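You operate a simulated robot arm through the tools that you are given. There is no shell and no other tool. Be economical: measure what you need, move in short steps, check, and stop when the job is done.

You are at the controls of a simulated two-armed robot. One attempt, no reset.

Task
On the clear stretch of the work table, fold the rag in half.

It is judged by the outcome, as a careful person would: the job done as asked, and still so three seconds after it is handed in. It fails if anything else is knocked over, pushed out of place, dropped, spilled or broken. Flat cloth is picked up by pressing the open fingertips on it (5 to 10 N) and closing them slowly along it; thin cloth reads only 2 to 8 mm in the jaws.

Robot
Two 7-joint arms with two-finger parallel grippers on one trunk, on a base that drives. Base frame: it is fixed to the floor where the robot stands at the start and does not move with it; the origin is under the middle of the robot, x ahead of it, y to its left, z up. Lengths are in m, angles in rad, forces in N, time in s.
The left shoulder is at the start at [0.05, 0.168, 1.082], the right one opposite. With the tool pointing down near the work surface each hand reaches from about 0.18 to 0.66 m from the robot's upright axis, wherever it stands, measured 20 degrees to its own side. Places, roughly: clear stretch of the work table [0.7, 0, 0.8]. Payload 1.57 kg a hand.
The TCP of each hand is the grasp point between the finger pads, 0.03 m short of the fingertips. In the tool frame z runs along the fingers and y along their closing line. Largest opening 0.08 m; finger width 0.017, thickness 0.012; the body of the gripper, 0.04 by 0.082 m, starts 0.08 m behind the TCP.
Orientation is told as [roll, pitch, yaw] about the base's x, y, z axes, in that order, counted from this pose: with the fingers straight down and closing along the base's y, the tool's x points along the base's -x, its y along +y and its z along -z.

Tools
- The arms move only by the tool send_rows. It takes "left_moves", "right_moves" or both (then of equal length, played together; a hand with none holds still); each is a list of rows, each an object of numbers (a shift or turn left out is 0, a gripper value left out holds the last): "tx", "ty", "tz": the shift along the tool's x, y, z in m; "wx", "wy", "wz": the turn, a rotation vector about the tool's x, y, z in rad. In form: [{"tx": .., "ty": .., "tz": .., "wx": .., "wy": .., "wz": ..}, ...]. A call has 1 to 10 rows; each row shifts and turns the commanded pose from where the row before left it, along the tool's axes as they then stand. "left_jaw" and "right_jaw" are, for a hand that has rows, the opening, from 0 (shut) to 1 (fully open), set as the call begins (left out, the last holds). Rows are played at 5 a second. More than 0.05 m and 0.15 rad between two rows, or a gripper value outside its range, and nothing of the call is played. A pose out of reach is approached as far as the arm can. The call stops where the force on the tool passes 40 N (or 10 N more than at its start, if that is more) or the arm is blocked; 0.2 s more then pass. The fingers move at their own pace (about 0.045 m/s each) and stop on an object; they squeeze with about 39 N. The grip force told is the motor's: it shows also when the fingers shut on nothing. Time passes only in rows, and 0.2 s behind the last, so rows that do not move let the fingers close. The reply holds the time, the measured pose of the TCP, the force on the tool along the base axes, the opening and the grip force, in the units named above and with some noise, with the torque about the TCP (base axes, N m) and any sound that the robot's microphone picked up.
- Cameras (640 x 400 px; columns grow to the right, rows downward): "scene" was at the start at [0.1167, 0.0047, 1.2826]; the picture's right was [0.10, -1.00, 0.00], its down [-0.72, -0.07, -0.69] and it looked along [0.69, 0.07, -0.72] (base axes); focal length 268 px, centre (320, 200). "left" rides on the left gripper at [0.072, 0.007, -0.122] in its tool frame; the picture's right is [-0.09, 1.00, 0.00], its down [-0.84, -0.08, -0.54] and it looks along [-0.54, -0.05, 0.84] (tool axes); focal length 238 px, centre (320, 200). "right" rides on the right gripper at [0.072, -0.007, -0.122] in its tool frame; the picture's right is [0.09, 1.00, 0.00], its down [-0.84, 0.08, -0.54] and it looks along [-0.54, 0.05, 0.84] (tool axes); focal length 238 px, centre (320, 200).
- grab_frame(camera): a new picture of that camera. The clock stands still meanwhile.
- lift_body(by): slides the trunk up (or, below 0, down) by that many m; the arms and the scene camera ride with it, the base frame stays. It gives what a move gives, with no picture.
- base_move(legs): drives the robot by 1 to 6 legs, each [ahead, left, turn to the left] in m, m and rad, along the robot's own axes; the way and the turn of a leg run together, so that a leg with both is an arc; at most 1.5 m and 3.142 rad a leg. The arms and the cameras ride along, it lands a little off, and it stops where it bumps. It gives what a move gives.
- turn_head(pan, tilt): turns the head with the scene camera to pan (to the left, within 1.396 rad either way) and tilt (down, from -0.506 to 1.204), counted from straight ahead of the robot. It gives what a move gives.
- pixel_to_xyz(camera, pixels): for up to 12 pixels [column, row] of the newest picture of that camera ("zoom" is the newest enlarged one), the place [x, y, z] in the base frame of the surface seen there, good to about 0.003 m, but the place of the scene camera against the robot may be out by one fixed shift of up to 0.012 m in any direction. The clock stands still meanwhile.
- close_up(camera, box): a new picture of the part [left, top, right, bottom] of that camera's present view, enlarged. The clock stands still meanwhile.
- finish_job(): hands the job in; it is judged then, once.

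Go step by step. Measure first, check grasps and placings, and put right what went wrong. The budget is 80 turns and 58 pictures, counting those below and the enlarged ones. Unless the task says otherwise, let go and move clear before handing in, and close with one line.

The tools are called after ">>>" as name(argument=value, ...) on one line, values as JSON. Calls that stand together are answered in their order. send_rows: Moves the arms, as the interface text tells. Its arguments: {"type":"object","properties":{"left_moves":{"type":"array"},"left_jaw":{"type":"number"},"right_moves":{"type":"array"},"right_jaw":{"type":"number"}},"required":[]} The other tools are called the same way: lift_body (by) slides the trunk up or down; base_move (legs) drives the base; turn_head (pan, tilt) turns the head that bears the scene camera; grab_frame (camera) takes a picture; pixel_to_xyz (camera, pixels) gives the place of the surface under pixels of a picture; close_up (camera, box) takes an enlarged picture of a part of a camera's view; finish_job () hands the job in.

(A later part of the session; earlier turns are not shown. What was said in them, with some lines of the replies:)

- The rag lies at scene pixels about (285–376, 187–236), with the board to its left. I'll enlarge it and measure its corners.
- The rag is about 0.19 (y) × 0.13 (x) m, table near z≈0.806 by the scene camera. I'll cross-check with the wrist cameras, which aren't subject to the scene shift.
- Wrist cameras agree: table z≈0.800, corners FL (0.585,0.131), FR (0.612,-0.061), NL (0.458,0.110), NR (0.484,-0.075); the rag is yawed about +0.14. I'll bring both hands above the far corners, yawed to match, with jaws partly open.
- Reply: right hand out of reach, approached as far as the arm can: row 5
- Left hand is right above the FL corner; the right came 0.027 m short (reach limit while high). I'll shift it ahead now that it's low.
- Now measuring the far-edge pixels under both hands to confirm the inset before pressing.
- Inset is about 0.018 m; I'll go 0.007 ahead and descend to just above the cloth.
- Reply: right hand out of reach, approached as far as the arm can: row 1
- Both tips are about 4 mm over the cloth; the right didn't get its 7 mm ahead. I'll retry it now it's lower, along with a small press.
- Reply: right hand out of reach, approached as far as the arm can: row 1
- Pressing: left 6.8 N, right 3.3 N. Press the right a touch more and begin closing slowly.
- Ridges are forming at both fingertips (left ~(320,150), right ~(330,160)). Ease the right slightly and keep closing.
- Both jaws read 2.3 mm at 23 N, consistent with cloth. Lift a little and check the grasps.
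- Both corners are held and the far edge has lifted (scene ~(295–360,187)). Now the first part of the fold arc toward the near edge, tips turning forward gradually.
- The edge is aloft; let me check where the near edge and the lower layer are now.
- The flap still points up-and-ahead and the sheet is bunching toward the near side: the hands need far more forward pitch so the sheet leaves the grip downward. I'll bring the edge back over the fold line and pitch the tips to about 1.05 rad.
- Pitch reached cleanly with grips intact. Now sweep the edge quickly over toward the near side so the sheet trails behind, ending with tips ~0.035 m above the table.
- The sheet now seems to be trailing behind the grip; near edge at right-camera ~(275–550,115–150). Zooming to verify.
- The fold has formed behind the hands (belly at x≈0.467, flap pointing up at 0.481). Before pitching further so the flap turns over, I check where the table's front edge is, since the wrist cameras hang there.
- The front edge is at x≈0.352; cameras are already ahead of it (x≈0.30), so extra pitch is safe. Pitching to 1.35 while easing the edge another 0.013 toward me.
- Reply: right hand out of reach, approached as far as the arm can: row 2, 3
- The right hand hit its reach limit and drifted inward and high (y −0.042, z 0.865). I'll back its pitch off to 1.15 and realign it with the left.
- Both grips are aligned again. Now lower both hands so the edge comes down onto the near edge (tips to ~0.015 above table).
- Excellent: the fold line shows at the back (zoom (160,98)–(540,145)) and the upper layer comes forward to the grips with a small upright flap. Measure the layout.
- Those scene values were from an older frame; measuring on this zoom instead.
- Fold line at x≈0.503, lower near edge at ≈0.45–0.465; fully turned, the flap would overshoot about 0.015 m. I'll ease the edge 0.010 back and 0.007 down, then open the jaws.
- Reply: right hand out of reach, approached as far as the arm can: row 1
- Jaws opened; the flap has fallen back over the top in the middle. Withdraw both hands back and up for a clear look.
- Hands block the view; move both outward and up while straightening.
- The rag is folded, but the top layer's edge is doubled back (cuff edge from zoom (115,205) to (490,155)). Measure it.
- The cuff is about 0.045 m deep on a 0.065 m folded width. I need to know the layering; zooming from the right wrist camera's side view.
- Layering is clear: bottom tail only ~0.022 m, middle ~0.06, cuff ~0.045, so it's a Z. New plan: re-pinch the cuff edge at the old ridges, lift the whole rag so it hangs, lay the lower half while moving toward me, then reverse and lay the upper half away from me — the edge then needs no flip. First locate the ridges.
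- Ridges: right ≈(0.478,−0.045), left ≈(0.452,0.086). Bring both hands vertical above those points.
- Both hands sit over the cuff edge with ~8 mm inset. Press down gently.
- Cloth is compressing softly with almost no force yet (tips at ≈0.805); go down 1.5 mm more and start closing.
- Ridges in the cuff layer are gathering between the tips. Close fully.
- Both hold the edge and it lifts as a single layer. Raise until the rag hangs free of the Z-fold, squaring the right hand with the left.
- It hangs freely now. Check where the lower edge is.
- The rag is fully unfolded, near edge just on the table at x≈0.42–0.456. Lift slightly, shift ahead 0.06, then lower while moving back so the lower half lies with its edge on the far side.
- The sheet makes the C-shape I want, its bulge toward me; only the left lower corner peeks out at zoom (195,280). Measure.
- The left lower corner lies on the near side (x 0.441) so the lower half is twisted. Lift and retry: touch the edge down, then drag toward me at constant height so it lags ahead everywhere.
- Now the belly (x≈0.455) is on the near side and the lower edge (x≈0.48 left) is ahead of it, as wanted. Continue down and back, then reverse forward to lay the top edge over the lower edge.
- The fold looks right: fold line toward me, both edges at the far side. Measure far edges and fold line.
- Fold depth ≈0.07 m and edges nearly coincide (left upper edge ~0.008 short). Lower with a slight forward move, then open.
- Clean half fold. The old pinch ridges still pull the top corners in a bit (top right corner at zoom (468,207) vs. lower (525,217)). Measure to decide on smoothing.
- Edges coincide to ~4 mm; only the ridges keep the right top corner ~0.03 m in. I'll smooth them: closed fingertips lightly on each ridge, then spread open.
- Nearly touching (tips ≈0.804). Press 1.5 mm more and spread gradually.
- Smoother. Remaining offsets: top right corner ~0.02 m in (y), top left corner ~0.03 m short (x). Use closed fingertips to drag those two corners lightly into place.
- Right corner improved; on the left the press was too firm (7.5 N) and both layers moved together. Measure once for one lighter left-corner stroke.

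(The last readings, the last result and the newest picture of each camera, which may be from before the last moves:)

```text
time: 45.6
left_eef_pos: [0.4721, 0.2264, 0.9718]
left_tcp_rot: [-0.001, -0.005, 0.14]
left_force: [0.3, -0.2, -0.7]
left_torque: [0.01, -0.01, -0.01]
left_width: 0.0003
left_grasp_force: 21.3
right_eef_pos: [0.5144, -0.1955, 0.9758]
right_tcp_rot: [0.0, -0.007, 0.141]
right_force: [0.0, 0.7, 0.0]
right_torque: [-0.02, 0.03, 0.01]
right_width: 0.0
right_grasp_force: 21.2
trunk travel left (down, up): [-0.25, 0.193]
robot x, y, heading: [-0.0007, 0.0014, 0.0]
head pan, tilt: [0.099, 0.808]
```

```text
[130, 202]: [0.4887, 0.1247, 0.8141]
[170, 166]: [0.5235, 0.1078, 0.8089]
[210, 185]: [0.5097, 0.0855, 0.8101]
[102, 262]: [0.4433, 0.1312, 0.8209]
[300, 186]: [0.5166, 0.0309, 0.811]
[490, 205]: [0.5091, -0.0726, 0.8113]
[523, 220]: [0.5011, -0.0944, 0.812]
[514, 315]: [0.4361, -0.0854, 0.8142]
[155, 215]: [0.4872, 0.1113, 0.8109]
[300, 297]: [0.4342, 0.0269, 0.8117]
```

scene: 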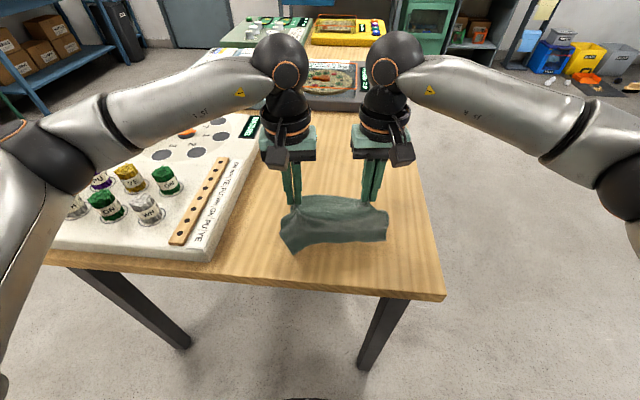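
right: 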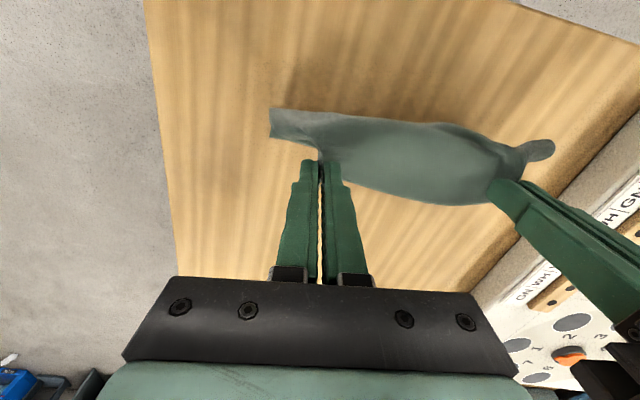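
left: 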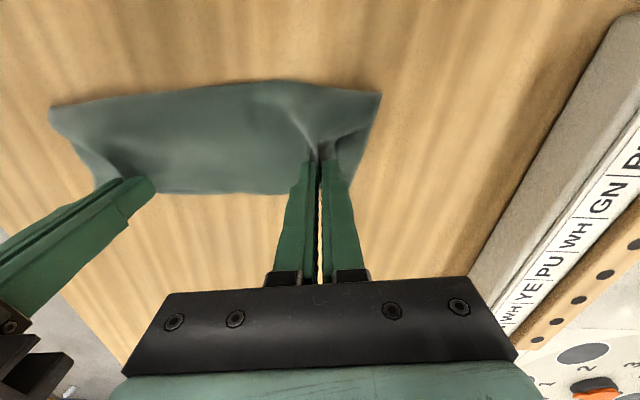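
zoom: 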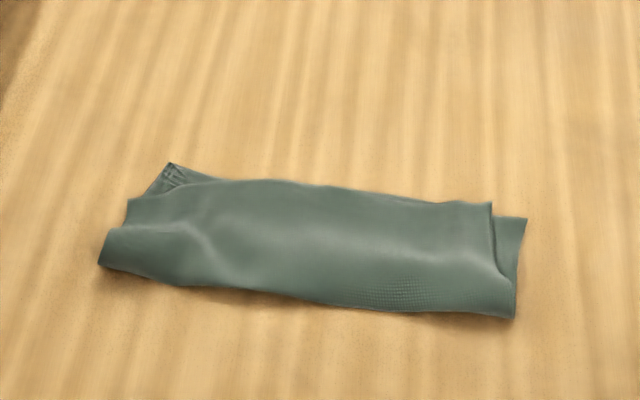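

One lighter stroke on the left top corner, 0.03 m ahead.

>>> send_rows(left_moves=[{"ty": -0.038}, {"ty": -0.038}, {"ty": -0.038}, {"tz": 0.045}, {"tz": 0.045}, {"tz": 0.04}, {"tz": 0.008}, {}])

>>> send_rows(left_moves=[{"tx": -0.005}, {"tx": -0.005}, {"tx": -0.005}, {"tx": -0.005}, {"tx": -0.005}, {"tx": -0.003}, {}])

>>> send_rows(left_moves=[{"tz": -0.02}, {"tz": -0.04}, {"tz": -0.04}, {"tz": -0.04}, {"ty": 0.04}, {"ty": 0.04}, {"ty": 0.04}])

>>> close_up(camera="scene", box=[250, 170, 410, 270])

```text
time: 47.4
left_eef_pos: [0.4894, 0.1122, 0.833]
left_tcp_rot: [0.001, -0.001, 0.139]
left_force: [0.2, -0.4, 1.0]
left_torque: [0.02, 0.0, 0.01]
left_width: 0.0
left_grasp_force: 21.4
right_eef_pos: [0.5152, -0.1955, 0.9755]
right_tcp_rot: [-0.001, -0.004, 0.141]
right_force: [-0.6, 0.1, 0.7]
right_torque: [0.02, -0.01, 0.02]
right_width: 0.0001
right_grasp_force: 20.7
trunk travel left (down, up): [-0.25, 0.193]
robot x, y, heading: [-0.0027, -0.0029, -0.003]
head pan, tilt: [0.099, 0.808]
```

```text
time: 49.0
left_eef_pos: [0.5185, 0.1174, 0.8343]
left_tcp_rot: [0.0, -0.001, 0.141]
left_force: [-0.2, -0.3, -0.3]
left_torque: [-0.02, 0.03, -0.02]
left_width: 0.0
left_grasp_force: 21.0
right_eef_pos: [0.5153, -0.1949, 0.9761]
right_tcp_rot: [0.0, -0.005, 0.138]
right_force: [-1.0, -0.6, 0.0]
right_torque: [-0.02, -0.01, 0.0]
right_width: 0.0
right_grasp_force: 21.2
trunk travel left (down, up): [-0.25, 0.193]
robot x, y, heading: [-0.0046, -0.0015, -0.003]
head pan, tilt: [0.099, 0.808]
```

```text
time: 50.6
left_eef_pos: [0.4998, 0.2368, 0.9732]
left_tcp_rot: [-0.002, -0.001, 0.14]
left_force: [0.6, 0.0, 0.3]
left_torque: [-0.02, -0.01, 0.04]
left_width: 0.0
left_grasp_force: 21.3
right_eef_pos: [0.5145, -0.1943, 0.9759]
right_tcp_rot: [0.001, -0.004, 0.14]
right_force: [0.6, 0.5, -0.6]
right_torque: [0.03, 0.02, -0.03]
right_width: 0.0
right_grasp_force: 20.9
trunk travel left (down, up): [-0.25, 0.193]
robot x, y, heading: [-0.0014, -0.0021, -0.002]
head pan, tilt: [0.099, 0.808]
```

```text
4.00 times, centred on (330, 220) of scene
```

zoom: 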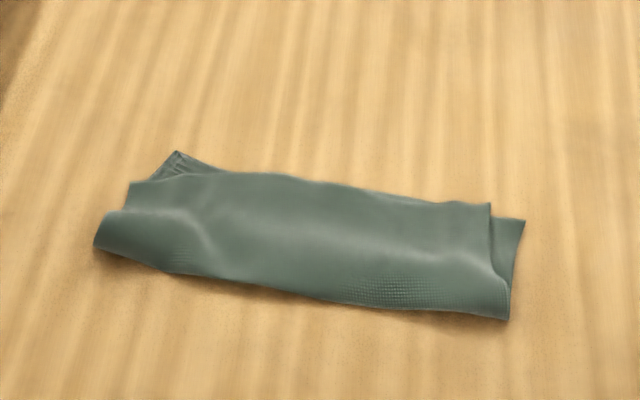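

The rag is neatly doubled: the left corner offset is down to ~0.02 m and the edges otherwise coincide. Final check that the surroundings are undisturbed.

>>> grab_frame(camera="scene")

```text
2 pictures are left
```

scene: 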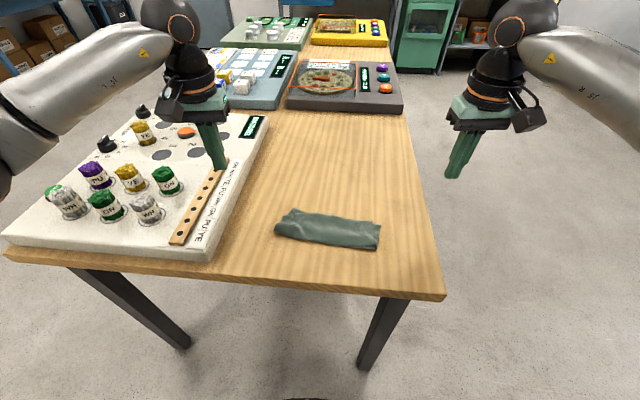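

The scene matches the start apart from the rag, which lies folded at (275–380, 208–250), and both hands are clear. Handing in.

>>> finish_job()

```text
The job is handed in.
```

The rag is folded in half on the clear stretch of the table: the long edges coincide to within about 1 cm, the top two corners sit about 2 cm off, and nothing else was moved.
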